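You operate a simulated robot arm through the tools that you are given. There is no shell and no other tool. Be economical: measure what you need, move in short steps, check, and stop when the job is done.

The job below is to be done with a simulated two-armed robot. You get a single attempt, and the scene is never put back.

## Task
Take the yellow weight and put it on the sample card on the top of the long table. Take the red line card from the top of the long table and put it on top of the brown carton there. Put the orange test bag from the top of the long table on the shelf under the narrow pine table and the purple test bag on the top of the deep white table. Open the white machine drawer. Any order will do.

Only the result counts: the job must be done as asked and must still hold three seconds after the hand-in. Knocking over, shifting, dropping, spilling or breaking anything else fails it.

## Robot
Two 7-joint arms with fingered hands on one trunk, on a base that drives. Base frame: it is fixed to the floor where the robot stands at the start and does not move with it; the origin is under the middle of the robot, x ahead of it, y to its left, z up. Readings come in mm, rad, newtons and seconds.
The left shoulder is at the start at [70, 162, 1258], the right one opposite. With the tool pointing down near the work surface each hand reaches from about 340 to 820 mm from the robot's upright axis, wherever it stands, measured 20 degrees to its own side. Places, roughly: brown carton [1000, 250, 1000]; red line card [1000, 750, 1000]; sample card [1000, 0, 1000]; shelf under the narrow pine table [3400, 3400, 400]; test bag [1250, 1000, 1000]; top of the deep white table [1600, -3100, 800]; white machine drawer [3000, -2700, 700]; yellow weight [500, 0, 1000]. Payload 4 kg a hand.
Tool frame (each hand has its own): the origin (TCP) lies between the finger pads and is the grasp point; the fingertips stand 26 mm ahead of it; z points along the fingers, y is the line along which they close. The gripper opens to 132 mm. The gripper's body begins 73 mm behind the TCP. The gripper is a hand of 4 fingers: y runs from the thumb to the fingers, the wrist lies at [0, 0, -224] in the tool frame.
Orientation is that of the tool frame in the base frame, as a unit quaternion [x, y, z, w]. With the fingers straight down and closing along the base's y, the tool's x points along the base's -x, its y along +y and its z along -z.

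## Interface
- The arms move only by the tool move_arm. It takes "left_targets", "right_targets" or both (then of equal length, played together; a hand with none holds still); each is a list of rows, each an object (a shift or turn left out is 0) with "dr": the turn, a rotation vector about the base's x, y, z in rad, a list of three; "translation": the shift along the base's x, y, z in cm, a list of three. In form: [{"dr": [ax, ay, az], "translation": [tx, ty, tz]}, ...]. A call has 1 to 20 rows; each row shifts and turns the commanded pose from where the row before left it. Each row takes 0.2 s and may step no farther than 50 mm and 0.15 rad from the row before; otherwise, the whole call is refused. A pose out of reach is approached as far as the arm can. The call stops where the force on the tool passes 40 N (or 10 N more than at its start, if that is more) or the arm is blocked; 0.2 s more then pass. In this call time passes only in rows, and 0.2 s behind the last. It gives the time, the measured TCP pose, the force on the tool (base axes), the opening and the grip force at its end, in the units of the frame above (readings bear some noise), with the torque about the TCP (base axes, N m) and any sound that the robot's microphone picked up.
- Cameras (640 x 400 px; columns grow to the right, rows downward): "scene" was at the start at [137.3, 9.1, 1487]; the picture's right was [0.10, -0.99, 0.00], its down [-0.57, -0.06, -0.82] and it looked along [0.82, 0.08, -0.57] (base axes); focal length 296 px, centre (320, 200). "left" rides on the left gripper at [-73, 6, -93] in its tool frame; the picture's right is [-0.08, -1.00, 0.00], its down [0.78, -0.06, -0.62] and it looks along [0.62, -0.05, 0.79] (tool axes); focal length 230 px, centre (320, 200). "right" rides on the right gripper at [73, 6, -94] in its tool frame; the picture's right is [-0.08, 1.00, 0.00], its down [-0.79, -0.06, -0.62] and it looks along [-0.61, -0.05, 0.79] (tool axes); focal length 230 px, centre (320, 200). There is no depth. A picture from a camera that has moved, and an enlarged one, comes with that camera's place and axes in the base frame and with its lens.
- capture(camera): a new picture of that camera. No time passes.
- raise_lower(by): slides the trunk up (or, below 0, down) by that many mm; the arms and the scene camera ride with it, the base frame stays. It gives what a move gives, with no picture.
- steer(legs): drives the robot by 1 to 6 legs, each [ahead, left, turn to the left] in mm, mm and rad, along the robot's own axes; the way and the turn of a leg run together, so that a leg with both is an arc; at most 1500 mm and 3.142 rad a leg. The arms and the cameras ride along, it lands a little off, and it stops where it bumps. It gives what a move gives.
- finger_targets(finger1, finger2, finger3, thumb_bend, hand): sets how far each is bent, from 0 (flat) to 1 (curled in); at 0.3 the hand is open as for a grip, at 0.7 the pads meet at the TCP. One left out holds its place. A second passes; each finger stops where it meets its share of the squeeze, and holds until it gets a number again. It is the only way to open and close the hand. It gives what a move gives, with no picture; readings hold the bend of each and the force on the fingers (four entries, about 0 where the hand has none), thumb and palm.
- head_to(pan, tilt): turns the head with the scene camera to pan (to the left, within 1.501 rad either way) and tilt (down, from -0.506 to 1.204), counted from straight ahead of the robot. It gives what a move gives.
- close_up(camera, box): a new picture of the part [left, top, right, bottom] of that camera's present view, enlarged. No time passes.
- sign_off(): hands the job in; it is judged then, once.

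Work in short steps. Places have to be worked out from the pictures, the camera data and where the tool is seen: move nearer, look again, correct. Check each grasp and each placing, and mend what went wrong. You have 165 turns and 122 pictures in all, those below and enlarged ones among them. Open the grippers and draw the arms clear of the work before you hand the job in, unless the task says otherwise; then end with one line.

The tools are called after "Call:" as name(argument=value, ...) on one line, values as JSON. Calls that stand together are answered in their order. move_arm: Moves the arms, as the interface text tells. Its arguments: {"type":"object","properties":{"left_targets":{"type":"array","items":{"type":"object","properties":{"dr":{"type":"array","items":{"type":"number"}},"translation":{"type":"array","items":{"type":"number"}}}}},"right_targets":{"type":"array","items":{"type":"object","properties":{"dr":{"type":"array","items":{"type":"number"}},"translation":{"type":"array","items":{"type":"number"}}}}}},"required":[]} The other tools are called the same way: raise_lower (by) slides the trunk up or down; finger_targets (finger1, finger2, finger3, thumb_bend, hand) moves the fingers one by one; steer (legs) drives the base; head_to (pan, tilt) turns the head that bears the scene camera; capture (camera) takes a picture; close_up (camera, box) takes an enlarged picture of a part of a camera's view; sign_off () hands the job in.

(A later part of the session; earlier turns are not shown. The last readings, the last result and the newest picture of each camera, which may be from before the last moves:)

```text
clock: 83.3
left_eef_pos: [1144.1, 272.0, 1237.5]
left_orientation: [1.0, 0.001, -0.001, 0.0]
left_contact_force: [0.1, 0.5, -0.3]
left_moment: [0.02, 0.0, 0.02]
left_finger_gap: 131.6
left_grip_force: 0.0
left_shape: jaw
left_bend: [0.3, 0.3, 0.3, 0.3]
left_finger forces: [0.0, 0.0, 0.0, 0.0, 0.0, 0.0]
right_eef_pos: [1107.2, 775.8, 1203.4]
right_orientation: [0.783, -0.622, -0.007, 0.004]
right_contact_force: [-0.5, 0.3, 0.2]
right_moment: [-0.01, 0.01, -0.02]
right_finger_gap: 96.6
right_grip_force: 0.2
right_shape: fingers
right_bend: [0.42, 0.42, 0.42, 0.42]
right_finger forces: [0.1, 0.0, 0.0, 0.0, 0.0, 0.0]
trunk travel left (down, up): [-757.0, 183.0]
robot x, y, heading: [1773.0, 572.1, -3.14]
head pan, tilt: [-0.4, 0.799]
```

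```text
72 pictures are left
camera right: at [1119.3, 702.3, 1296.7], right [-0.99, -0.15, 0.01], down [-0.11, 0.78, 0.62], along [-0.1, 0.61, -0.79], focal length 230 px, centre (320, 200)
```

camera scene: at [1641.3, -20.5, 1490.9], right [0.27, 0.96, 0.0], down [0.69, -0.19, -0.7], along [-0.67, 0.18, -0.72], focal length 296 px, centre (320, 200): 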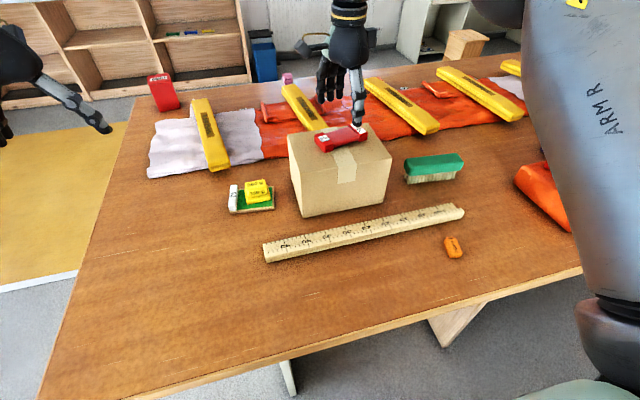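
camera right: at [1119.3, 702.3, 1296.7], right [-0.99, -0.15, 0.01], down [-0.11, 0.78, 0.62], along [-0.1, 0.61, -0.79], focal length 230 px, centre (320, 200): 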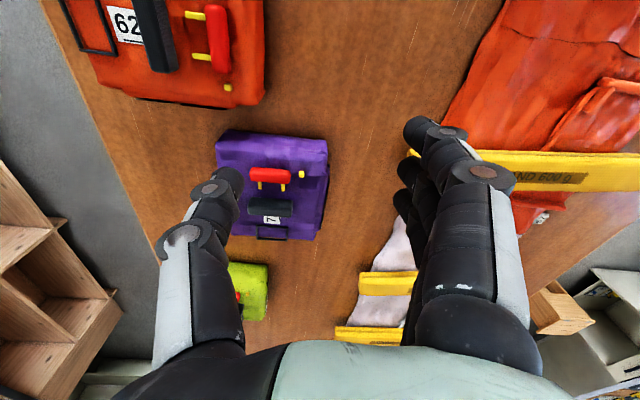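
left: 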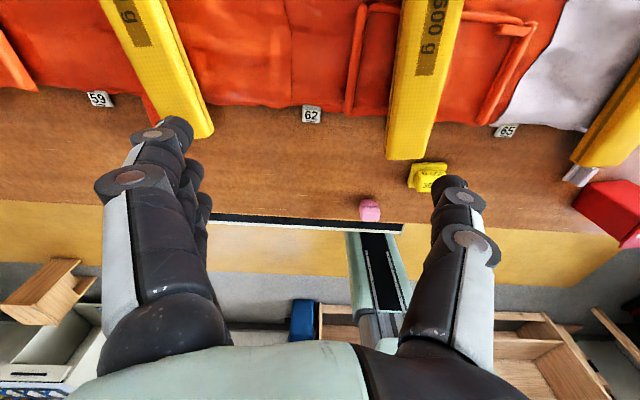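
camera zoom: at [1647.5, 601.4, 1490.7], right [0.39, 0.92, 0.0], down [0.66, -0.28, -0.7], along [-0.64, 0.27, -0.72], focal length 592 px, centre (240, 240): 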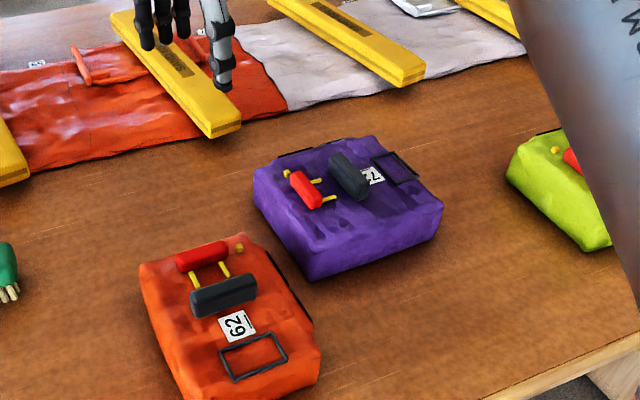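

The black handles at bag centres look like the grasp points. Before picking, I look towards the pine table to see its shelf.

Call:
head_to(pan=-1.5, tilt=0.2)

Call:
capture(camera="scene")

```text
clock: 84.7
left_eef_pos: [1143.1, 271.4, 1238.3]
left_orientation: [1.0, 0.001, -0.001, 0.0]
left_contact_force: [0.0, 0.9, -0.3]
left_moment: [0.0, -0.02, -0.03]
left_finger_gap: 131.8
left_grip_force: 0.0
left_shape: jaw
left_bend: [0.3, 0.3, 0.3, 0.3]
left_finger forces: [0.1, 0.1, 0.0, 0.0, 0.0, 0.0]
right_eef_pos: [1107.2, 775.6, 1203.9]
right_orientation: [0.783, -0.623, -0.007, 0.005]
right_contact_force: [0.3, 0.3, 1.1]
right_moment: [-0.01, 0.0, 0.01]
right_finger_gap: 96.7
right_grip_force: 0.0
right_shape: fingers
right_bend: [0.42, 0.42, 0.42, 0.42]
right_finger forces: [0.0, 0.0, 0.0, 0.0, 0.0, 0.0]
trunk travel left (down, up): [-757.0, 183.0]
robot x, y, heading: [1773.4, 567.7, -3.137]
head pan, tilt: [-1.499, 0.201]
```

```text
71 pictures are left
camera scene: at [1714.9, 662.8, 1544.3], right [1.0, 0.07, 0.0], down [0.01, -0.2, -0.98], along [-0.07, 0.98, -0.2], focal length 296 px, centre (320, 200)
```

scene: 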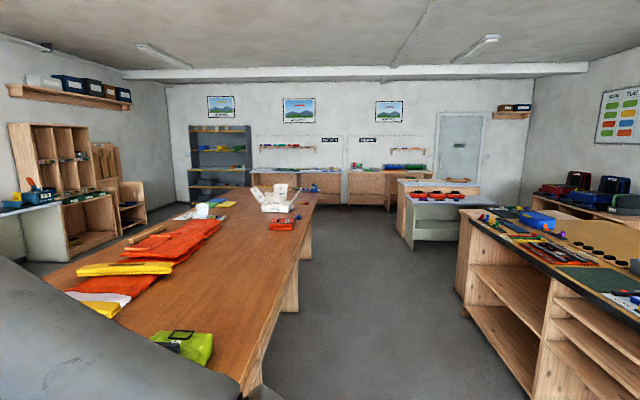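

The pine table is hidden behind the bench; I scout it before choosing the grasp. Back out and drive up the aisle.

Call:
steer(legs=[[-400, 0, 0], [0, 0, -1.571], [1500, 0, 0], [900, 0, 0]])

Call:
head_to(pan=-0.9, tilt=0.4)

Call:
capture(camera="scene")

```text
clock: 102.3
left_eef_pos: [1864.8, 3581.1, 1238.8]
left_orientation: [0.711, -0.704, -0.001, -0.001]
left_contact_force: [-0.1, -0.1, -0.2]
left_moment: [-0.03, 0.02, 0.0]
left_finger_gap: 131.8
left_grip_force: 0.1
left_shape: jaw
left_bend: [0.3, 0.3, 0.3, 0.3]
left_finger forces: [0.0, 0.0, 0.0, 0.0, 0.0, 0.0]
right_eef_pos: [2368.6, 3622.6, 1203.1]
right_orientation: [-0.117, 0.993, 0.008, 0.001]
right_contact_force: [0.0, 0.5, 0.1]
right_moment: [0.0, 0.02, 0.01]
right_finger_gap: 96.7
right_grip_force: 0.1
right_shape: fingers
right_bend: [0.42, 0.42, 0.42, 0.42]
right_finger forces: [0.1, 0.0, 0.0, 0.0, 0.0, 0.1]
trunk travel left (down, up): [-757.0, 183.0]
robot x, y, heading: [2167.2, 2955.1, 1.58]
head pan, tilt: [-1.499, 0.201]
```

```text
clock: 103.3
left_eef_pos: [1865.7, 3581.6, 1238.4]
left_orientation: [0.711, -0.703, -0.001, -0.001]
left_contact_force: [0.7, -0.5, 0.4]
left_moment: [0.02, -0.02, 0.03]
left_finger_gap: 131.6
left_grip_force: 0.1
left_shape: jaw
left_bend: [0.3, 0.3, 0.3, 0.3]
left_finger forces: [0.0, 0.0, 0.0, 0.0, 0.0, 0.1]
right_eef_pos: [2368.3, 3623.2, 1203.5]
right_orientation: [-0.118, 0.993, 0.007, 0.001]
right_contact_force: [0.7, -0.3, 0.5]
right_moment: [0.01, -0.03, 0.0]
right_finger_gap: 96.7
right_grip_force: 0.1
right_shape: fingers
right_bend: [0.42, 0.42, 0.42, 0.42]
right_finger forces: [0.0, 0.0, 0.0, 0.2, 0.1, 0.1]
trunk travel left (down, up): [-757.0, 183.0]
robot x, y, heading: [2168.6, 2956.6, 1.584]
head pan, tilt: [-0.901, 0.4]
```

```text
70 pictures are left
camera scene: at [2239.8, 3065.0, 1525.8], right [0.63, -0.78, 0.0], down [-0.3, -0.24, -0.92], along [0.72, 0.58, -0.39], focal length 296 px, centre (320, 200)
```

scene: 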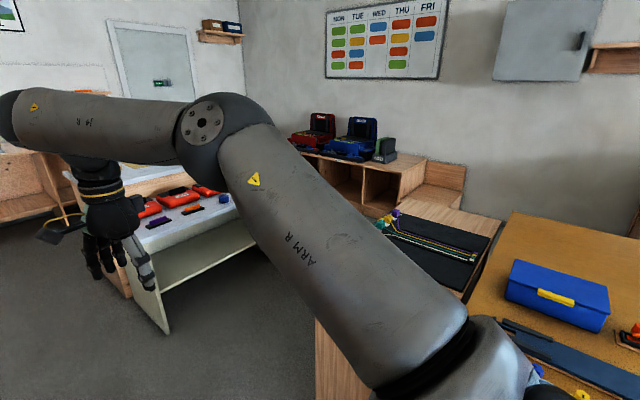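

The narrow pine table (black mat) seems to be just beyond the bench's end. I drive a bit further and face it.

Call:
steer(legs=[[500, 0, 0], [0, 0, -1.571]])

Call:
head_to(pan=0.0, tilt=0.5)

Call:
capture(camera="scene")

```text
clock: 110.1
left_eef_pos: [2800.2, 3729.8, 1238.2]
left_orientation: [0.01, 1.0, 0.0, 0.001]
left_contact_force: [0.7, -0.3, 0.0]
left_moment: [-0.03, -0.03, -0.02]
left_finger_gap: 132.0
left_grip_force: 0.0
left_shape: jaw
left_bend: [0.3, 0.3, 0.3, 0.3]
left_finger forces: [0.0, 0.1, 0.0, 0.0, 0.0, 0.0]
right_eef_pos: [2825.9, 3226.4, 1203.9]
right_orientation: [0.631, 0.776, 0.003, 0.006]
right_contact_force: [0.5, -0.1, -0.1]
right_moment: [-0.03, -0.02, 0.03]
right_finger_gap: 96.7
right_grip_force: 0.0
right_shape: fingers
right_bend: [0.42, 0.42, 0.42, 0.42]
right_finger forces: [0.1, 0.0, 0.1, 0.0, 0.0, 0.1]
trunk travel left (down, up): [-757.0, 183.0]
robot x, y, heading: [2162.8, 3452.1, -0.024]
head pan, tilt: [-0.901, 0.4]
```

```text
clock: 111.3
left_eef_pos: [2799.8, 3729.8, 1237.7]
left_orientation: [0.011, 1.0, 0.0, 0.0]
left_contact_force: [0.3, 0.4, -0.6]
left_moment: [-0.01, 0.03, -0.03]
left_finger_gap: 132.0
left_grip_force: 0.2
left_shape: jaw
left_bend: [0.3, 0.3, 0.3, 0.3]
left_finger forces: [0.1, 0.0, 0.0, 0.0, 0.0, 0.0]
right_eef_pos: [2825.2, 3226.4, 1203.8]
right_orientation: [0.631, 0.775, 0.004, 0.006]
right_contact_force: [-0.6, 0.0, -0.1]
right_moment: [0.03, -0.01, -0.01]
right_finger_gap: 96.4
right_grip_force: 0.1
right_shape: fingers
right_bend: [0.42, 0.42, 0.42, 0.42]
right_finger forces: [0.1, 0.0, 0.0, 0.0, 0.0, 0.0]
trunk travel left (down, up): [-757.0, 183.0]
robot x, y, heading: [2166.7, 3450.5, -0.024]
head pan, tilt: [0.0, 0.499]
```

```text
69 pictures are left
camera scene: at [2305.2, 3443.7, 1516.6], right [-0.02, -1.0, 0.0], down [-0.48, 0.01, -0.88], along [0.88, -0.02, -0.48], focal length 296 px, centre (320, 200)
```

scene: 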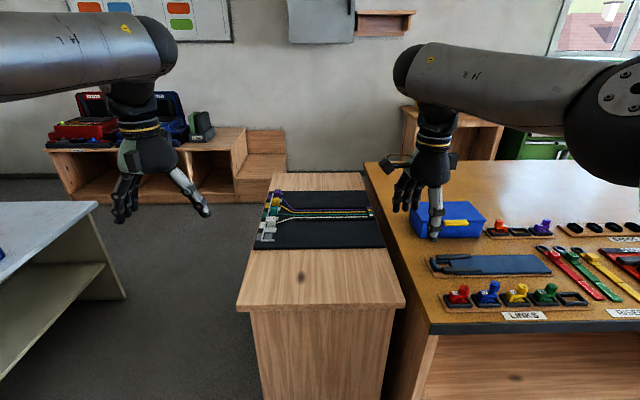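

The table has a solid near end; its open side must face +y. I shift left to look at that side.

Call:
steer(legs=[[0, 550, 0]])

Call:
head_to(pan=-0.35, tilt=0.55)

Call:
capture(camera="scene")

```text
clock: 114.4
left_eef_pos: [2822.0, 4258.9, 1237.8]
left_orientation: [0.018, 1.0, 0.001, 0.002]
left_contact_force: [0.3, 1.3, -0.4]
left_moment: [0.03, 0.01, -0.02]
left_finger_gap: 132.0
left_grip_force: 0.0
left_shape: jaw
left_bend: [0.3, 0.3, 0.3, 0.3]
left_finger forces: [0.0, 0.1, 0.0, 0.1, 0.1, 0.1]
right_eef_pos: [2838.0, 3754.2, 1203.9]
right_orientation: [0.638, 0.77, 0.003, 0.006]
right_contact_force: [-0.2, 0.4, -0.9]
right_moment: [0.03, -0.06, -0.03]
right_finger_gap: 96.4
right_grip_force: 0.1
right_shape: fingers
right_bend: [0.42, 0.42, 0.42, 0.42]
right_finger forces: [0.0, 0.0, 0.1, 0.0, 0.0, 0.0]
trunk travel left (down, up): [-757.0, 183.0]
robot x, y, heading: [2178.6, 3988.0, -0.046]
head pan, tilt: [0.0, 0.499]
```

```text
clock: 115.2
left_eef_pos: [2823.1, 4259.8, 1237.2]
left_orientation: [0.019, 1.0, 0.0, 0.001]
left_contact_force: [-0.6, 0.0, 0.3]
left_moment: [-0.02, 0.01, 0.02]
left_finger_gap: 131.6
left_grip_force: 0.1
left_shape: jaw
left_bend: [0.3, 0.3, 0.3, 0.3]
left_finger forces: [0.1, 0.1, 0.0, 0.0, 0.2, 0.0]
right_eef_pos: [2838.7, 3755.5, 1203.5]
right_orientation: [0.638, 0.77, 0.003, 0.007]
right_contact_force: [-0.2, 0.6, -0.1]
right_moment: [-0.01, 0.03, -0.01]
right_finger_gap: 96.5
right_grip_force: 0.0
right_shape: fingers
right_bend: [0.42, 0.42, 0.42, 0.42]
right_finger forces: [0.0, 0.0, 0.0, 0.0, 0.0, 0.1]
trunk travel left (down, up): [-757.0, 183.0]
robot x, y, heading: [2183.5, 3987.5, -0.038]
head pan, tilt: [-0.351, 0.55]
```

```text
68 pictures are left
camera scene: at [2313.9, 3952.7, 1512.1], right [-0.38, -0.93, 0.0], down [-0.48, 0.2, -0.85], along [0.79, -0.32, -0.52], focal length 296 px, centre (320, 200)
```

scene: 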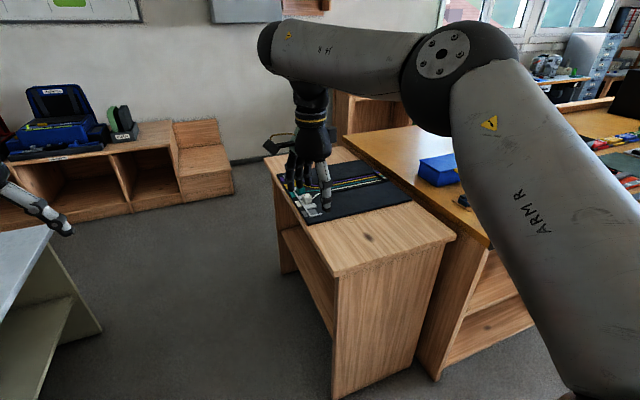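

The shelf is open on the +y side: top z≈810, shelf z≈430, edge y≈3646, x 2920–3920. Plan: right hand takes purple (vertical grip), left hand takes orange with a forward-tilted grip for the shelf. Driving back to the bags.

Call:
steer(legs=[[0, 0, -1.53], [1500, 0, 0], [1500, 0, 0], [250, 0, 0], [0, 0, -1.571], [380, 0, 0]])

Call:
move_arm(right_targets=[{"dr": [0, 0, 0.149], "translation": [1, 0, 0]}, {"dr": [0, 0, 0.149], "translation": [1, 0, 0]}, {"dr": [0, 0, 0.149], "translation": [1, 0, 0]}, {"dr": [0, 0, 0.149], "translation": [1, 0, 0]}, {"dr": [0, 0, 0.149], "translation": [1, 0, 0]}, {"dr": [0, 0, 0.149]}, {"dr": [0, 0, 0.149]}, {"dr": [0, 0, 0.149]}, {"dr": [0, 0, 0.149]}])

Call:
head_to(pan=-0.2, tilt=0.8)

Call:
capture(camera="scene")

Call:
capture(camera="right")

```text
clock: 140.8
left_eef_pos: [1049.0, 496.6, 1239.6]
left_orientation: [1.0, -0.03, -0.002, 0.0]
left_contact_force: [-0.2, -0.2, 0.4]
left_moment: [0.03, 0.01, -0.01]
left_finger_gap: 131.8
left_grip_force: 0.0
left_shape: jaw
left_bend: [0.3, 0.3, 0.3, 0.3]
left_finger forces: [0.1, 0.0, 0.1, 0.0, 0.1, 0.0]
right_eef_pos: [1043.0, 1000.7, 1203.5]
right_orientation: [0.763, -0.647, -0.007, 0.004]
right_contact_force: [0.7, -0.7, -0.7]
right_moment: [-0.03, -0.02, 0.03]
right_finger_gap: 96.6
right_grip_force: 0.0
right_shape: fingers
right_bend: [0.42, 0.42, 0.42, 0.42]
right_finger forces: [0.0, 0.0, 0.0, 0.0, 0.0, 0.1]
trunk travel left (down, up): [-757.0, 183.0]
robot x, y, heading: [1694.9, 754.7, 3.08]
head pan, tilt: [-0.351, 0.55]
```

```text
clock: 142.8
left_eef_pos: [1046.5, 496.6, 1237.5]
left_orientation: [1.0, -0.031, -0.001, -0.001]
left_contact_force: [0.7, 0.4, -0.1]
left_moment: [0.01, -0.01, -0.04]
left_finger_gap: 131.8
left_grip_force: 0.0
left_shape: jaw
left_bend: [0.3, 0.3, 0.3, 0.3]
left_finger forces: [0.0, 0.1, 0.1, 0.0, 0.0, 0.0]
right_eef_pos: [1091.3, 1001.5, 1204.5]
right_orientation: [0.999, -0.032, -0.003, 0.006]
right_contact_force: [-0.8, -0.4, -0.6]
right_moment: [0.02, 0.02, 0.02]
right_finger_gap: 96.6
right_grip_force: 0.0
right_shape: fingers
right_bend: [0.42, 0.42, 0.42, 0.42]
right_finger forces: [0.1, 0.1, 0.1, 0.0, 0.1, 0.1]
trunk travel left (down, up): [-757.0, 183.0]
robot x, y, heading: [1691.4, 755.0, 3.084]
head pan, tilt: [-0.351, 0.55]
```

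```text
clock: 143.6
left_eef_pos: [1047.8, 496.6, 1236.5]
left_orientation: [1.0, -0.031, -0.001, -0.001]
left_contact_force: [0.2, -0.4, -0.3]
left_moment: [-0.01, -0.01, -0.05]
left_finger_gap: 131.8
left_grip_force: 0.1
left_shape: jaw
left_bend: [0.3, 0.3, 0.3, 0.3]
left_finger forces: [0.0, 0.1, 0.0, 0.0, 0.0, 0.1]
right_eef_pos: [1091.6, 1001.0, 1202.8]
right_orientation: [0.999, -0.033, -0.002, 0.007]
right_contact_force: [-0.3, 0.1, 0.2]
right_moment: [0.03, -0.01, 0.04]
right_finger_gap: 96.7
right_grip_force: 0.2
right_shape: fingers
right_bend: [0.42, 0.42, 0.42, 0.42]
right_finger forces: [0.1, 0.0, 0.0, 0.0, 0.0, 0.0]
trunk travel left (down, up): [-757.0, 183.0]
robot x, y, heading: [1692.0, 755.0, 3.079]
head pan, tilt: [-0.201, 0.799]
```

```text
67 pictures are left
camera scene: at [1564.0, 778.5, 1490.7], right [0.26, 0.97, 0.0], down [0.69, -0.19, -0.7], along [-0.67, 0.18, -0.72], focal length 296 px, centre (320, 200)
```

scene: 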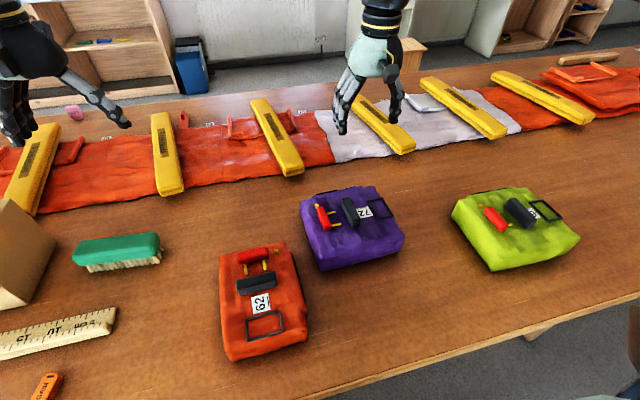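

```text
66 pictures are left
camera right: at [1163.9, 991.5, 1297.2], right [-0.14, -0.99, 0.01], down [-0.78, 0.12, 0.62], along [-0.61, 0.08, -0.79], focal length 230 px, centre (320, 200)
```

right: 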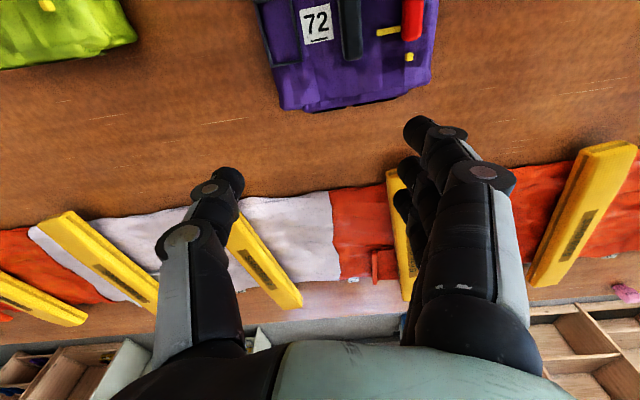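

Purple handle is at about [1156, 957], lying along x. I move the right hand above it with the fingers partly closed.

Call:
finger_targets(hand="right", finger1=0.56, finger2=0.56, finger3=0.56, thumb_bend=0.56)

Call:
move_arm(right_targets=[{"translation": [3.2, -2.2, -2]}, {"translation": [3.3, -2.2, -2]}, {"translation": [0, 0, -3.8]}, {"translation": [0, 0, -3.8]}])

Call:
capture(camera="right")

Call:
close_up(camera="scene", box=[280, 110, 440, 280])

```text
clock: 144.6
left_eef_pos: [1047.0, 496.6, 1238.6]
left_orientation: [1.0, -0.03, -0.001, 0.0]
left_contact_force: [-0.3, 0.0, 0.3]
left_moment: [0.02, 0.01, 0.01]
left_finger_gap: 131.8
left_grip_force: 0.0
left_shape: jaw
left_bend: [0.3, 0.3, 0.3, 0.3]
left_finger forces: [0.0, 0.1, 0.1, 0.0, 0.0, 0.1]
right_eef_pos: [1091.2, 1001.5, 1203.1]
right_orientation: [0.999, -0.032, -0.002, 0.006]
right_contact_force: [-0.3, -0.7, -0.4]
right_moment: [0.0, 0.05, 0.0]
right_finger_gap: 52.3
right_grip_force: 0.1
right_shape: fingers
right_bend: [0.56, 0.56, 0.56, 0.56]
right_finger forces: [0.0, 0.0, 0.0, 0.0, 0.0, 0.0]
trunk travel left (down, up): [-757.0, 183.0]
robot x, y, heading: [1692.7, 755.3, 3.081]
head pan, tilt: [-0.201, 0.799]
```

```text
clock: 145.6
left_eef_pos: [1045.0, 497.3, 1236.7]
left_orientation: [1.0, -0.03, 0.0, 0.001]
left_contact_force: [-0.4, -0.7, 0.3]
left_moment: [-0.03, 0.0, 0.01]
left_finger_gap: 131.8
left_grip_force: 0.0
left_shape: jaw
left_bend: [0.3, 0.3, 0.3, 0.3]
left_finger forces: [0.1, 0.1, 0.0, 0.1, 0.0, 0.0]
right_eef_pos: [1155.3, 958.1, 1086.9]
right_orientation: [0.999, -0.034, -0.002, 0.008]
right_contact_force: [-0.9, 0.0, -0.6]
right_moment: [0.03, -0.01, -0.02]
right_finger_gap: 52.3
right_grip_force: 0.0
right_shape: fingers
right_bend: [0.56, 0.56, 0.56, 0.56]
right_finger forces: [0.0, 0.0, 0.1, 0.0, 0.0, 0.1]
trunk travel left (down, up): [-757.0, 183.0]
robot x, y, heading: [1692.6, 756.6, 3.087]
head pan, tilt: [-0.201, 0.799]
```

```text
65 pictures are left
camera right: at [1228.2, 948.4, 1180.4], right [-0.14, -0.99, 0.02], down [-0.78, 0.12, 0.62], along [-0.61, 0.08, -0.79], focal length 230 px, centre (320, 200)
```

right: 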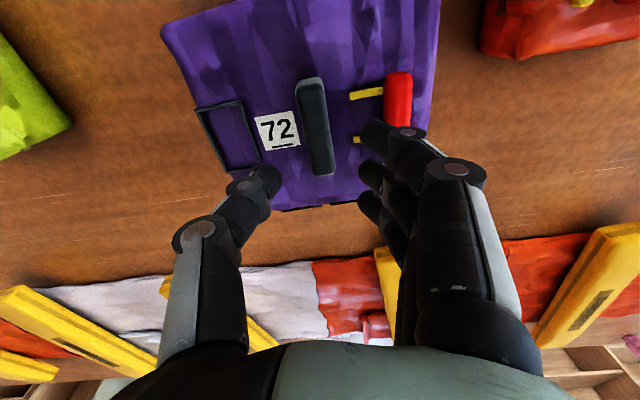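

```text
2.35 times, centred on (360, 195) of scene
camera zoom: at [1562.7, 779.8, 1490.6], right [0.26, 0.97, 0.0], down [0.69, -0.19, -0.7], along [-0.67, 0.18, -0.72], focal length 696 px, centre (226, 212)
```

zoom: 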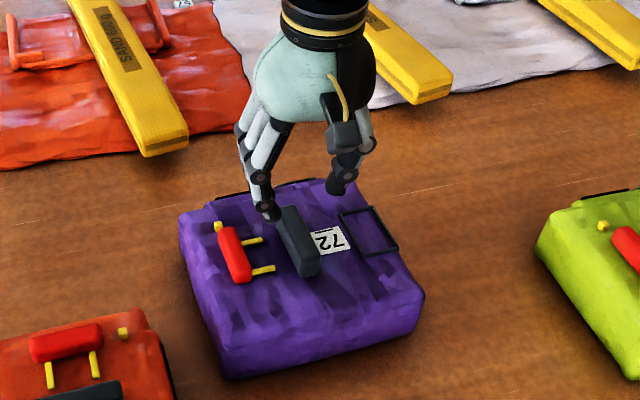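

Handle centre [1162, 960], exactly along x. I correct yaw, shift slightly and descend to z≈1012.

Call:
move_arm(right_targets=[{"dr": [0, 0, 0.066], "translation": [0.3, 0.2, -2.5]}, {"translation": [0.3, 0, -2.5]}, {"translation": [0, 0, -2.5]}])

Call:
capture(camera="right")

Call:
close_up(camera="scene", box=[300, 130, 420, 230])

```text
clock: 146.4
left_eef_pos: [1048.7, 496.9, 1238.3]
left_orientation: [0.999, -0.032, -0.002, 0.001]
left_contact_force: [-0.2, 0.2, 1.1]
left_moment: [0.02, -0.04, 0.05]
left_finger_gap: 131.9
left_grip_force: 0.1
left_shape: jaw
left_bend: [0.3, 0.3, 0.3, 0.3]
left_finger forces: [0.0, 0.1, 0.1, 0.1, 0.0, 0.0]
right_eef_pos: [1165.2, 960.3, 1023.4]
right_orientation: [1.0, -0.001, -0.005, 0.006]
right_contact_force: [3.8, 0.3, 10.6]
right_moment: [0.39, -0.17, -0.15]
right_finger_gap: 51.4
right_grip_force: 5.5
right_shape: fingers
right_bend: [0.56, 0.56, 0.56, 0.56]
right_finger forces: [0.0, 0.1, 0.0, 0.1, 10.4, 0.0]
trunk travel left (down, up): [-757.0, 183.0]
robot x, y, heading: [1691.4, 752.5, 3.079]
head pan, tilt: [-0.201, 0.799]
stopped in row 3 (right hand): the force on the tool passed its limit (the readings are from after the stop); the commanded pose is now the measured one
```

```text
63 pictures are left
camera right: at [1237.8, 954.3, 1116.3], right [-0.08, -1.0, 0.02], down [-0.78, 0.07, 0.63], along [-0.62, 0.04, -0.78], focal length 230 px, centre (320, 200)
```

right: 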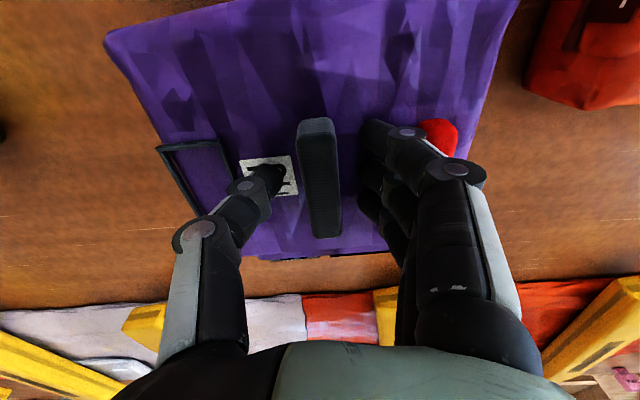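

```text
4.00 times, centred on (360, 180) of scene
camera zoom: at [1566.9, 777.8, 1491.0], right [0.26, 0.97, 0.0], down [0.69, -0.19, -0.7], along [-0.67, 0.18, -0.72], focal length 1183 px, centre (160, 280)
```

zoom: 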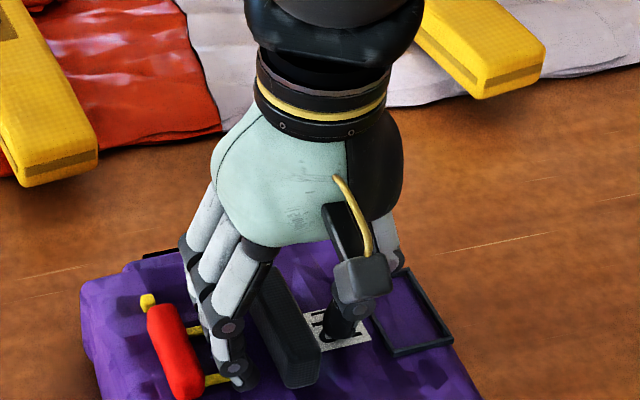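

The thumb tip touches the bag surface, handle well between fingers. I raise 4 mm and close on the handle.

Call:
move_arm(right_targets=[{"translation": [0, 0, 0.5]}])

Call:
finger_targets(hand="right", finger1=0.8, finger2=0.8, finger3=0.8, thumb_bend=0.8)

Call:
capture(camera="right")

```text
clock: 146.8
left_eef_pos: [1045.9, 498.3, 1237.6]
left_orientation: [1.0, -0.031, 0.0, 0.001]
left_contact_force: [-1.1, -0.5, 0.6]
left_moment: [-0.01, 0.0, -0.01]
left_finger_gap: 131.9
left_grip_force: 0.2
left_shape: jaw
left_bend: [0.3, 0.3, 0.3, 0.3]
left_finger forces: [0.0, 0.0, 0.0, 0.0, 0.1, 0.0]
right_eef_pos: [1161.8, 959.9, 1026.3]
right_orientation: [1.0, 0.0, -0.004, 0.008]
right_contact_force: [-0.6, 0.1, 0.2]
right_moment: [0.0, 0.03, -0.02]
right_finger_gap: 51.6
right_grip_force: 0.1
right_shape: fingers
right_bend: [0.56, 0.56, 0.56, 0.56]
right_finger forces: [0.0, 0.0, 0.1, 0.1, 0.0, 0.1]
trunk travel left (down, up): [-757.0, 183.0]
robot x, y, heading: [1691.3, 752.6, 3.08]
head pan, tilt: [-0.201, 0.799]
```

```text
clock: 147.8
left_eef_pos: [1045.9, 498.2, 1236.9]
left_orientation: [1.0, -0.03, 0.0, 0.0]
left_contact_force: [0.2, 0.6, 0.4]
left_moment: [0.0, 0.03, 0.02]
left_finger_gap: 131.9
left_grip_force: 0.0
left_shape: jaw
left_bend: [0.3, 0.3, 0.3, 0.3]
left_finger forces: [0.1, 0.0, 0.1, 0.0, 0.0, 0.0]
right_eef_pos: [1161.1, 960.6, 1025.5]
right_orientation: [1.0, -0.001, -0.004, 0.006]
right_contact_force: [2.0, -1.6, 0.4]
right_moment: [-0.05, 0.03, 0.0]
right_finger_gap: 24.1
right_grip_force: 21.4
right_shape: fingers
right_bend: [0.67, 0.67, 0.66, 0.68]
right_finger forces: [6.9, 7.1, 7.4, 0.0, 20.8, 0.0]
trunk travel left (down, up): [-757.0, 183.0]
robot x, y, heading: [1693.3, 751.2, 3.077]
head pan, tilt: [-0.201, 0.799]
```

```text
61 pictures are left
camera right: at [1235.0, 955.9, 1118.7], right [-0.08, -1.0, 0.02], down [-0.78, 0.07, 0.62], along [-0.62, 0.04, -0.78], focal length 230 px, centre (320, 200)
```

right: 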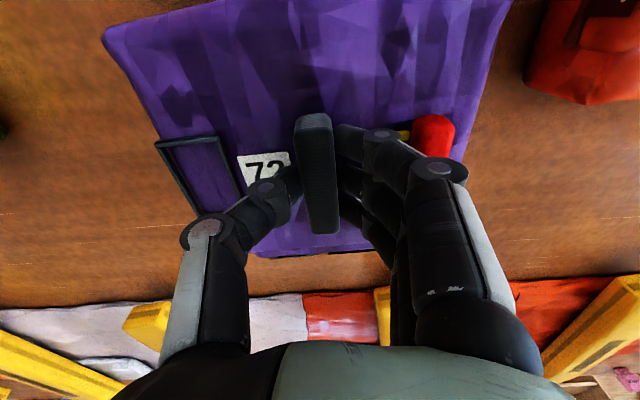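

Gripped on the handle (24 mm, 21 N). I lift 30 mm and check.

Call:
move_arm(right_targets=[{"translation": [0, 0, 1.5]}, {"translation": [0, 0, 2]}, {"translation": [0, 0, 2]}])

Call:
capture(camera="scene")

```text
clock: 148.6
left_eef_pos: [1044.9, 496.5, 1236.2]
left_orientation: [1.0, -0.031, 0.0, 0.0]
left_contact_force: [0.1, -0.3, -0.3]
left_moment: [0.01, 0.0, -0.03]
left_finger_gap: 131.9
left_grip_force: 0.0
left_shape: jaw
left_bend: [0.3, 0.3, 0.3, 0.3]
left_finger forces: [0.0, 0.0, 0.0, 0.0, 0.0, 0.0]
right_eef_pos: [1161.6, 959.2, 1082.4]
right_orientation: [1.0, 0.0, -0.005, 0.008]
right_contact_force: [-0.1, 0.9, -13.1]
right_moment: [0.04, -0.01, 0.01]
right_finger_gap: 23.9
right_grip_force: 20.5
right_shape: fingers
right_bend: [0.67, 0.67, 0.66, 0.68]
right_finger forces: [7.1, 6.8, 6.8, 0.0, 20.7, 0.0]
trunk travel left (down, up): [-757.0, 183.0]
robot x, y, heading: [1693.0, 754.3, 3.078]
head pan, tilt: [-0.201, 0.799]
```

```text
60 pictures are left
camera scene: at [1562.8, 779.0, 1490.5], right [0.26, 0.97, 0.0], down [0.69, -0.19, -0.7], along [-0.67, 0.18, -0.72], focal length 296 px, centre (320, 200)
```

scene: 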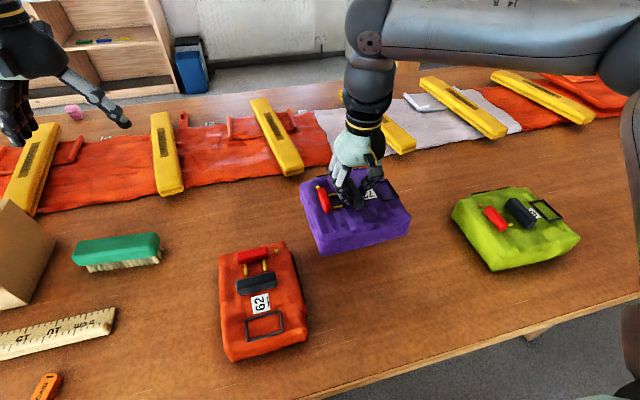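

Purple bag lifted (13 N). I raise and draw it in, back off, turn to face +y alongside the table so that the left hand can take the orange bag.

Call:
move_arm(right_targets=[{"translation": [0, 0, 4]}, {"translation": [0, 0, 4]}, {"translation": [1, 0, 4]}, {"translation": [3, 0, 1]}, {"translation": [3.5, 0, 0]}])

Call:
steer(legs=[[-250, 0, 0], [0, 0, -1.51], [-440, 0, 0], [0, 120, 0]])

Call:
head_to(pan=0.8, tilt=0.8)

Call:
capture(camera="scene")

Call:
capture(camera="left")

```text
clock: 149.8
left_eef_pos: [1047.8, 498.3, 1239.7]
left_orientation: [1.0, -0.031, -0.001, 0.002]
left_contact_force: [0.2, 0.0, -0.2]
left_moment: [0.0, 0.04, -0.03]
left_finger_gap: 131.7
left_grip_force: 0.0
left_shape: jaw
left_bend: [0.3, 0.3, 0.3, 0.3]
left_finger forces: [0.1, 0.0, 0.1, 0.0, 0.0, 0.0]
right_eef_pos: [1236.8, 960.3, 1210.6]
right_orientation: [1.0, 0.0, -0.006, 0.008]
right_contact_force: [-1.0, 0.7, -12.4]
right_moment: [0.05, 0.06, 0.02]
right_finger_gap: 24.0
right_grip_force: 21.1
right_shape: fingers
right_bend: [0.68, 0.67, 0.66, 0.68]
right_finger forces: [7.3, 6.5, 6.9, 0.0, 20.8, 0.0]
trunk travel left (down, up): [-757.0, 183.0]
robot x, y, heading: [1691.2, 750.3, 3.078]
head pan, tilt: [-0.201, 0.799]
```

```text
clock: 158.4
left_eef_pos: [1525.8, 904.9, 1238.4]
left_orientation: [0.72, -0.694, -0.002, 0.0]
left_contact_force: [0.1, 0.6, 0.2]
left_moment: [0.0, 0.04, -0.02]
left_finger_gap: 131.7
left_grip_force: 0.0
left_shape: jaw
left_bend: [0.3, 0.3, 0.3, 0.3]
left_finger forces: [0.1, 0.0, 0.1, 0.0, 0.0, 0.0]
right_eef_pos: [2005.1, 761.4, 1208.9]
right_orientation: [0.741, -0.672, -0.009, 0.004]
right_contact_force: [1.2, -0.4, -13.4]
right_moment: [-0.02, 0.01, -0.04]
right_finger_gap: 23.9
right_grip_force: 20.9
right_shape: fingers
right_bend: [0.67, 0.67, 0.66, 0.68]
right_finger forces: [7.1, 6.6, 6.9, 0.0, 20.6, 0.1]
trunk travel left (down, up): [-757.0, 183.0]
robot x, y, heading: [1843.6, 286.9, 1.604]
head pan, tilt: [-0.201, 0.799]
```

```text
clock: 159.7
left_eef_pos: [1523.9, 905.7, 1237.5]
left_orientation: [0.72, -0.694, 0.0, 0.0]
left_contact_force: [0.5, 0.2, 0.7]
left_moment: [-0.02, -0.04, -0.02]
left_finger_gap: 131.8
left_grip_force: 0.0
left_shape: jaw
left_bend: [0.3, 0.3, 0.3, 0.3]
left_finger forces: [0.1, 0.0, 0.1, 0.1, 0.0, 0.1]
right_eef_pos: [2002.0, 762.3, 1209.8]
right_orientation: [0.74, -0.672, -0.007, 0.002]
right_contact_force: [0.5, 0.6, -12.3]
right_moment: [-0.02, 0.01, -0.02]
right_finger_gap: 23.9
right_grip_force: 20.5
right_shape: fingers
right_bend: [0.67, 0.67, 0.66, 0.68]
right_finger forces: [7.1, 6.8, 6.9, 0.0, 20.6, 0.1]
trunk travel left (down, up): [-757.0, 183.0]
robot x, y, heading: [1837.9, 290.8, 1.607]
head pan, tilt: [0.799, 0.799]
```

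```text
59 pictures are left
camera scene: at [1780.7, 392.7, 1490.6], right [0.67, 0.74, 0.0], down [0.53, -0.48, -0.7], along [-0.52, 0.47, -0.72], focal length 296 px, centre (320, 200)
```

scene: 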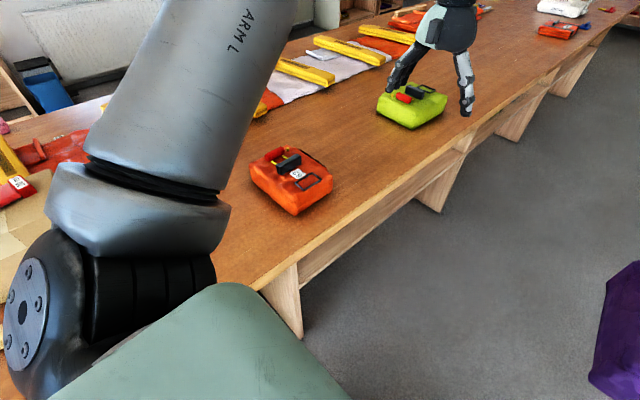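

```text
58 pictures are left
camera left: at [1516.0, 976.8, 1330.9], right [0.99, 0.11, 0.0], down [0.09, -0.78, 0.62], along [0.07, -0.61, -0.79], focal length 230 px, centre (320, 200)
```

left: 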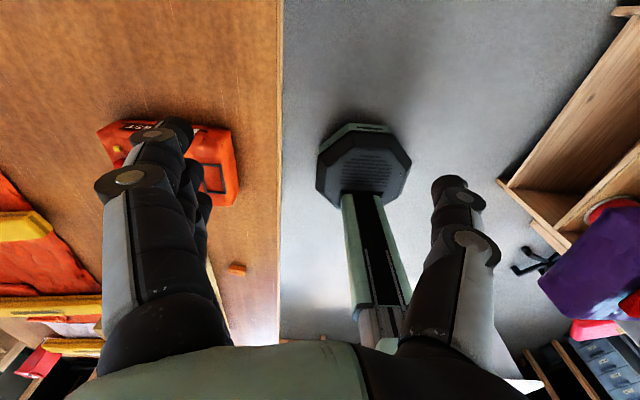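

Orange handle is at about [1279, 739], lying along y. I strafe 60 mm nearer and bring the left hand above it while pitching the tool ~42° forward.

Call:
steer(legs=[[0, 60, 0]])

Call:
finger_targets(hand="left", finger1=0.55, finger2=0.55, finger3=0.55, thumb_bend=0.55)

Call:
move_arm(left_targets=[{"translation": [-3, -2.5, 0], "dr": [0, 0, -0.107]}, {"translation": [-3, -2.5, 0], "dr": [0.13, 0, 0]}, {"translation": [-3, -2.5, 0], "dr": [0.13, 0, 0]}, {"translation": [-3, -2.5, 0], "dr": [0.13, 0, 0]}, {"translation": [-3, -2.5, 0], "dr": [0.13, 0, 0]}, {"translation": [-2.5, -2.5, 0], "dr": [0.13, 0, 0]}, {"translation": [-1, -1.7, -2], "dr": [0.085, 0, 0]}, {"translation": [0, 0, -3]}, {"translation": [0, 0, -3]}])

Call:
capture(camera="left")

Call:
capture(camera="scene")

```text
clock: 160.6
left_eef_pos: [1476.3, 905.2, 1239.8]
left_orientation: [0.718, -0.696, -0.003, 0.003]
left_contact_force: [1.1, 0.7, -0.2]
left_moment: [-0.01, 0.09, 0.01]
left_finger_gap: 131.9
left_grip_force: 0.1
left_shape: jaw
left_bend: [0.3, 0.3, 0.3, 0.3]
left_finger forces: [0.0, 0.1, 0.0, 0.0, 0.0, 0.0]
right_eef_pos: [1954.0, 760.8, 1208.6]
right_orientation: [0.739, -0.674, -0.01, 0.005]
right_contact_force: [1.6, -0.4, -12.6]
right_moment: [0.0, 0.0, 0.03]
right_finger_gap: 23.9
right_grip_force: 20.4
right_shape: fingers
right_bend: [0.67, 0.67, 0.66, 0.68]
right_finger forces: [7.1, 6.5, 6.7, 0.0, 21.1, 0.1]
trunk travel left (down, up): [-757.0, 183.0]
robot x, y, heading: [1784.7, 287.9, 1.603]
head pan, tilt: [0.799, 0.799]
```

```text
clock: 161.6
left_eef_pos: [1465.8, 904.5, 1238.0]
left_orientation: [0.718, -0.696, 0.0, 0.0]
left_contact_force: [0.5, -0.3, 0.1]
left_moment: [0.0, 0.0, 0.02]
left_finger_gap: 55.4
left_grip_force: 0.1
left_shape: fingers
left_bend: [0.55, 0.55, 0.55, 0.55]
left_finger forces: [0.1, 0.1, 0.0, 0.0, 0.0, 0.0]
right_eef_pos: [1944.4, 760.0, 1210.3]
right_orientation: [0.739, -0.673, -0.008, 0.002]
right_contact_force: [-0.5, 0.4, -12.5]
right_moment: [-0.04, -0.03, -0.03]
right_finger_gap: 23.9
right_grip_force: 20.8
right_shape: fingers
right_bend: [0.67, 0.67, 0.66, 0.68]
right_finger forces: [7.2, 6.8, 6.9, 0.0, 20.7, 0.0]
trunk travel left (down, up): [-757.0, 183.0]
robot x, y, heading: [1784.5, 287.4, 1.601]
head pan, tilt: [0.799, 0.799]
```

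```text
clock: 163.6
left_eef_pos: [1291.8, 781.1, 1152.7]
left_orientation: [-0.635, 0.684, 0.264, 0.244]
left_contact_force: [0.5, 0.4, 1.0]
left_moment: [-0.03, -0.01, 0.01]
left_finger_gap: 55.2
left_grip_force: 0.0
left_shape: fingers
left_bend: [0.55, 0.55, 0.55, 0.55]
left_finger forces: [0.0, 0.1, 0.1, 0.1, 0.0, 0.0]
left hand out of reach, approached as far as the arm can: row 6, 7
right_eef_pos: [1945.0, 760.5, 1209.5]
right_orientation: [0.739, -0.674, -0.007, 0.002]
right_contact_force: [0.5, 0.0, -12.2]
right_moment: [0.01, -0.03, 0.02]
right_finger_gap: 24.0
right_grip_force: 20.5
right_shape: fingers
right_bend: [0.67, 0.67, 0.66, 0.68]
right_finger forces: [7.2, 6.8, 6.9, 0.1, 20.7, 0.0]
trunk travel left (down, up): [-757.0, 183.0]
robot x, y, heading: [1785.1, 285.0, 1.606]
head pan, tilt: [0.799, 0.799]
```

```text
57 pictures are left
camera left: at [1292.7, 769.4, 1270.6], right [1.0, 0.0, 0.0], down [0.0, -1.0, -0.07], along [0.0, 0.07, -1.0], focal length 230 px, centre (320, 200)
```

left: 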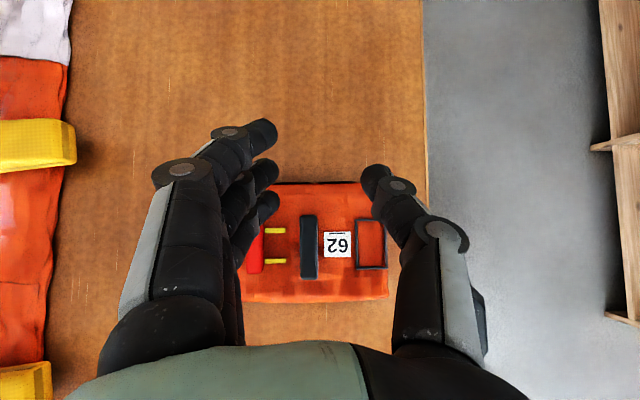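

```text
56 pictures are left
camera scene: at [1722.1, 390.8, 1490.6], right [0.67, 0.74, 0.0], down [0.53, -0.48, -0.7], along [-0.52, 0.47, -0.72], focal length 296 px, centre (320, 200)
```

scene: 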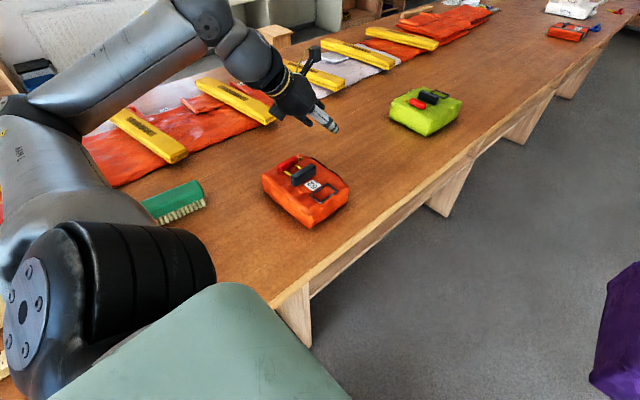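

The view is ideal: handle at [1281, 737], aligned. The pose was just out of reach (too near), so I back the robot 70 mm and then correct.

Call:
steer(legs=[[-70, 0, 0]])

Call:
move_arm(left_targets=[{"translation": [0, 1, -0.5]}])

```text
clock: 164.7
left_eef_pos: [1293.9, 714.6, 1150.4]
left_orientation: [-0.635, 0.685, 0.263, 0.242]
left_contact_force: [0.1, -0.1, 0.6]
left_moment: [-0.02, 0.03, 0.02]
left_finger_gap: 54.9
left_grip_force: 0.1
left_shape: fingers
left_bend: [0.55, 0.55, 0.55, 0.55]
left_finger forces: [0.0, 0.1, 0.1, 0.1, 0.0, 0.0]
right_eef_pos: [1949.0, 695.9, 1207.6]
right_orientation: [0.738, -0.675, -0.005, 0.004]
right_contact_force: [-0.3, 0.5, -14.2]
right_moment: [0.0, -0.03, 0.03]
right_finger_gap: 23.8
right_grip_force: 20.0
right_shape: fingers
right_bend: [0.68, 0.67, 0.66, 0.68]
right_finger forces: [7.1, 6.7, 7.0, 0.0, 20.7, 0.1]
trunk travel left (down, up): [-757.0, 183.0]
robot x, y, heading: [1785.2, 219.0, 1.609]
head pan, tilt: [0.799, 0.799]
```

```text
clock: 165.1
left_eef_pos: [1294.2, 722.8, 1145.7]
left_orientation: [-0.634, 0.685, 0.263, 0.243]
left_contact_force: [-0.6, -0.2, 0.2]
left_moment: [0.01, 0.01, 0.0]
left_finger_gap: 55.3
left_grip_force: 0.1
left_shape: fingers
left_bend: [0.55, 0.55, 0.55, 0.55]
left_finger forces: [0.1, 0.0, 0.0, 0.0, 0.0, 0.0]
right_eef_pos: [1947.2, 693.7, 1207.2]
right_orientation: [0.739, -0.674, -0.006, 0.004]
right_contact_force: [-0.2, 0.3, -12.2]
right_moment: [-0.03, -0.02, -0.02]
right_finger_gap: 23.7
right_grip_force: 20.6
right_shape: fingers
right_bend: [0.68, 0.67, 0.66, 0.68]
right_finger forces: [7.3, 6.7, 7.0, 0.1, 20.7, 0.1]
trunk travel left (down, up): [-757.0, 183.0]
robot x, y, heading: [1790.3, 214.7, 1.6]
head pan, tilt: [0.799, 0.799]
```

Now commanded and measured agree. I move over the handle and descend to z≈1065.

Call:
move_arm(left_targets=[{"translation": [-1.3, 1.7, -2]}, {"translation": [0, 0, -3]}, {"translation": [0, 0, -3]}])

Call:
capture(camera="left")

Call:
close_up(camera="scene", box=[220, 80, 380, 240])

```text
clock: 165.8
left_eef_pos: [1279.9, 737.3, 1066.2]
left_orientation: [-0.635, 0.684, 0.264, 0.243]
left_contact_force: [-0.6, 0.4, 0.8]
left_moment: [0.01, -0.01, -0.01]
left_finger_gap: 55.2
left_grip_force: 0.1
left_shape: fingers
left_bend: [0.55, 0.55, 0.55, 0.55]
left_finger forces: [0.1, 0.0, 0.1, 0.0, 0.0, 0.0]
right_eef_pos: [1947.6, 691.2, 1210.1]
right_orientation: [0.738, -0.674, -0.006, 0.002]
right_contact_force: [0.0, -0.5, -12.5]
right_moment: [-0.01, 0.01, 0.03]
right_finger_gap: 23.7
right_grip_force: 21.3
right_shape: fingers
right_bend: [0.68, 0.67, 0.66, 0.68]
right_finger forces: [7.5, 6.7, 6.9, 0.1, 20.7, 0.0]
trunk travel left (down, up): [-757.0, 183.0]
robot x, y, heading: [1783.6, 217.0, 1.603]
head pan, tilt: [0.799, 0.799]
```

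```text
55 pictures are left
camera left: at [1280.9, 728.1, 1184.9], right [1.0, 0.0, 0.0], down [0.0, -1.0, -0.07], along [0.0, 0.07, -1.0], focal length 230 px, centre (320, 200)
```

left: 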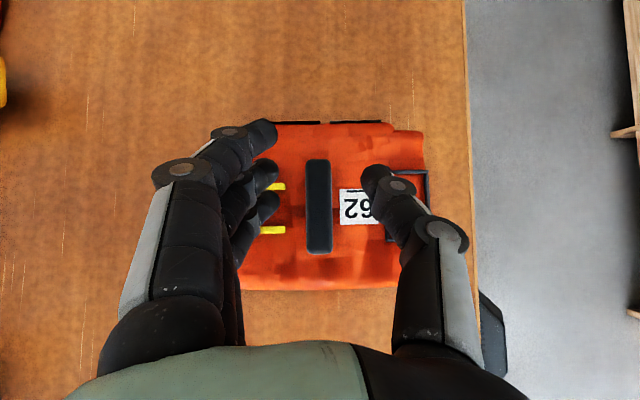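

```text
2.50 times, centred on (300, 160) of scene
camera zoom: at [1724.5, 321.7, 1490.6], right [0.67, 0.74, 0.0], down [0.53, -0.48, -0.7], along [-0.52, 0.47, -0.72], focal length 739 px, centre (370, 300)
```

zoom: 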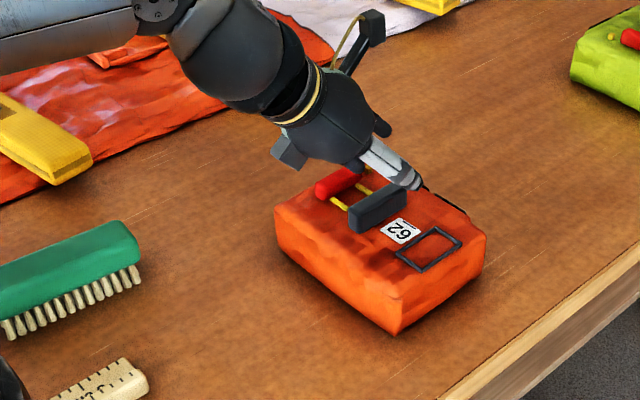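

Handle is between the fingers. I shift 8 mm back and descend in small steps until just above the bag.

Call:
move_arm(left_targets=[{"translation": [0.1, -0.8, -1]}, {"translation": [0, 0, -1]}, {"translation": [0, 0, -0.7]}, {"translation": [0, 0, -0.5]}])

Call:
close_up(camera="scene", box=[240, 100, 360, 220])

Call:
capture(camera="left")

```text
clock: 166.8
left_eef_pos: [1283.2, 729.4, 1032.9]
left_orientation: [-0.635, 0.684, 0.264, 0.244]
left_contact_force: [0.5, -0.2, -0.1]
left_moment: [0.01, -0.02, 0.02]
left_finger_gap: 55.2
left_grip_force: 0.1
left_shape: fingers
left_bend: [0.55, 0.55, 0.55, 0.55]
left_finger forces: [0.0, 0.0, 0.1, 0.0, 0.1, 0.0]
right_eef_pos: [1948.0, 690.6, 1208.9]
right_orientation: [0.738, -0.674, -0.007, 0.003]
right_contact_force: [0.1, -0.2, -13.0]
right_moment: [-0.03, 0.0, -0.01]
right_finger_gap: 23.8
right_grip_force: 21.3
right_shape: fingers
right_bend: [0.68, 0.67, 0.66, 0.68]
right_finger forces: [7.5, 6.7, 7.0, 0.1, 20.8, 0.0]
trunk travel left (down, up): [-757.0, 183.0]
robot x, y, heading: [1785.5, 211.3, 1.599]
head pan, tilt: [0.799, 0.799]
```

```text
3.33 times, centred on (300, 160) of scene
camera zoom: at [1724.6, 321.4, 1490.6], right [0.67, 0.74, 0.0], down [0.53, -0.48, -0.7], along [-0.52, 0.47, -0.72], focal length 986 px, centre (387, 333)
```

zoom: 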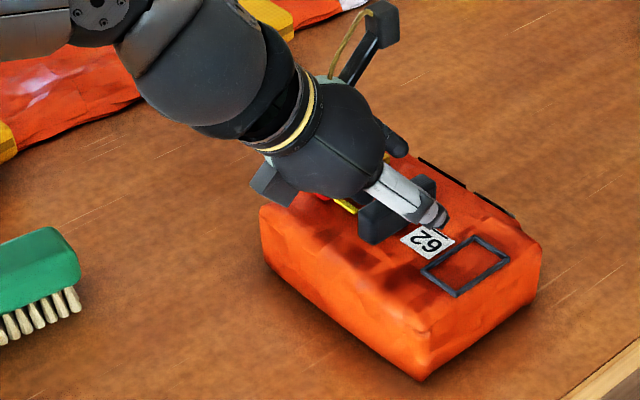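

```text
52 pictures are left
camera left: at [1283.1, 719.2, 1151.9], right [1.0, 0.0, 0.0], down [0.0, -1.0, -0.07], along [0.0, 0.07, -1.0], focal length 230 px, centre (320, 200)
```

left: 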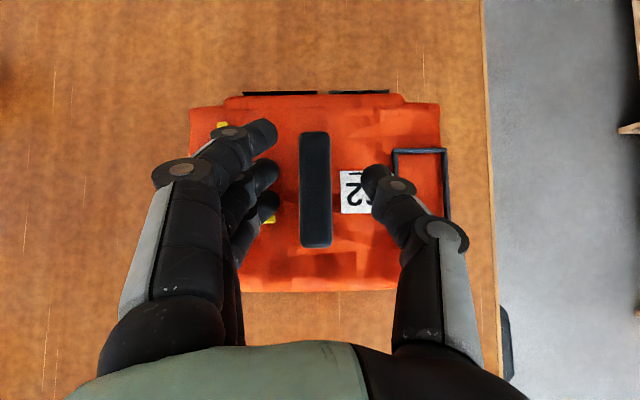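

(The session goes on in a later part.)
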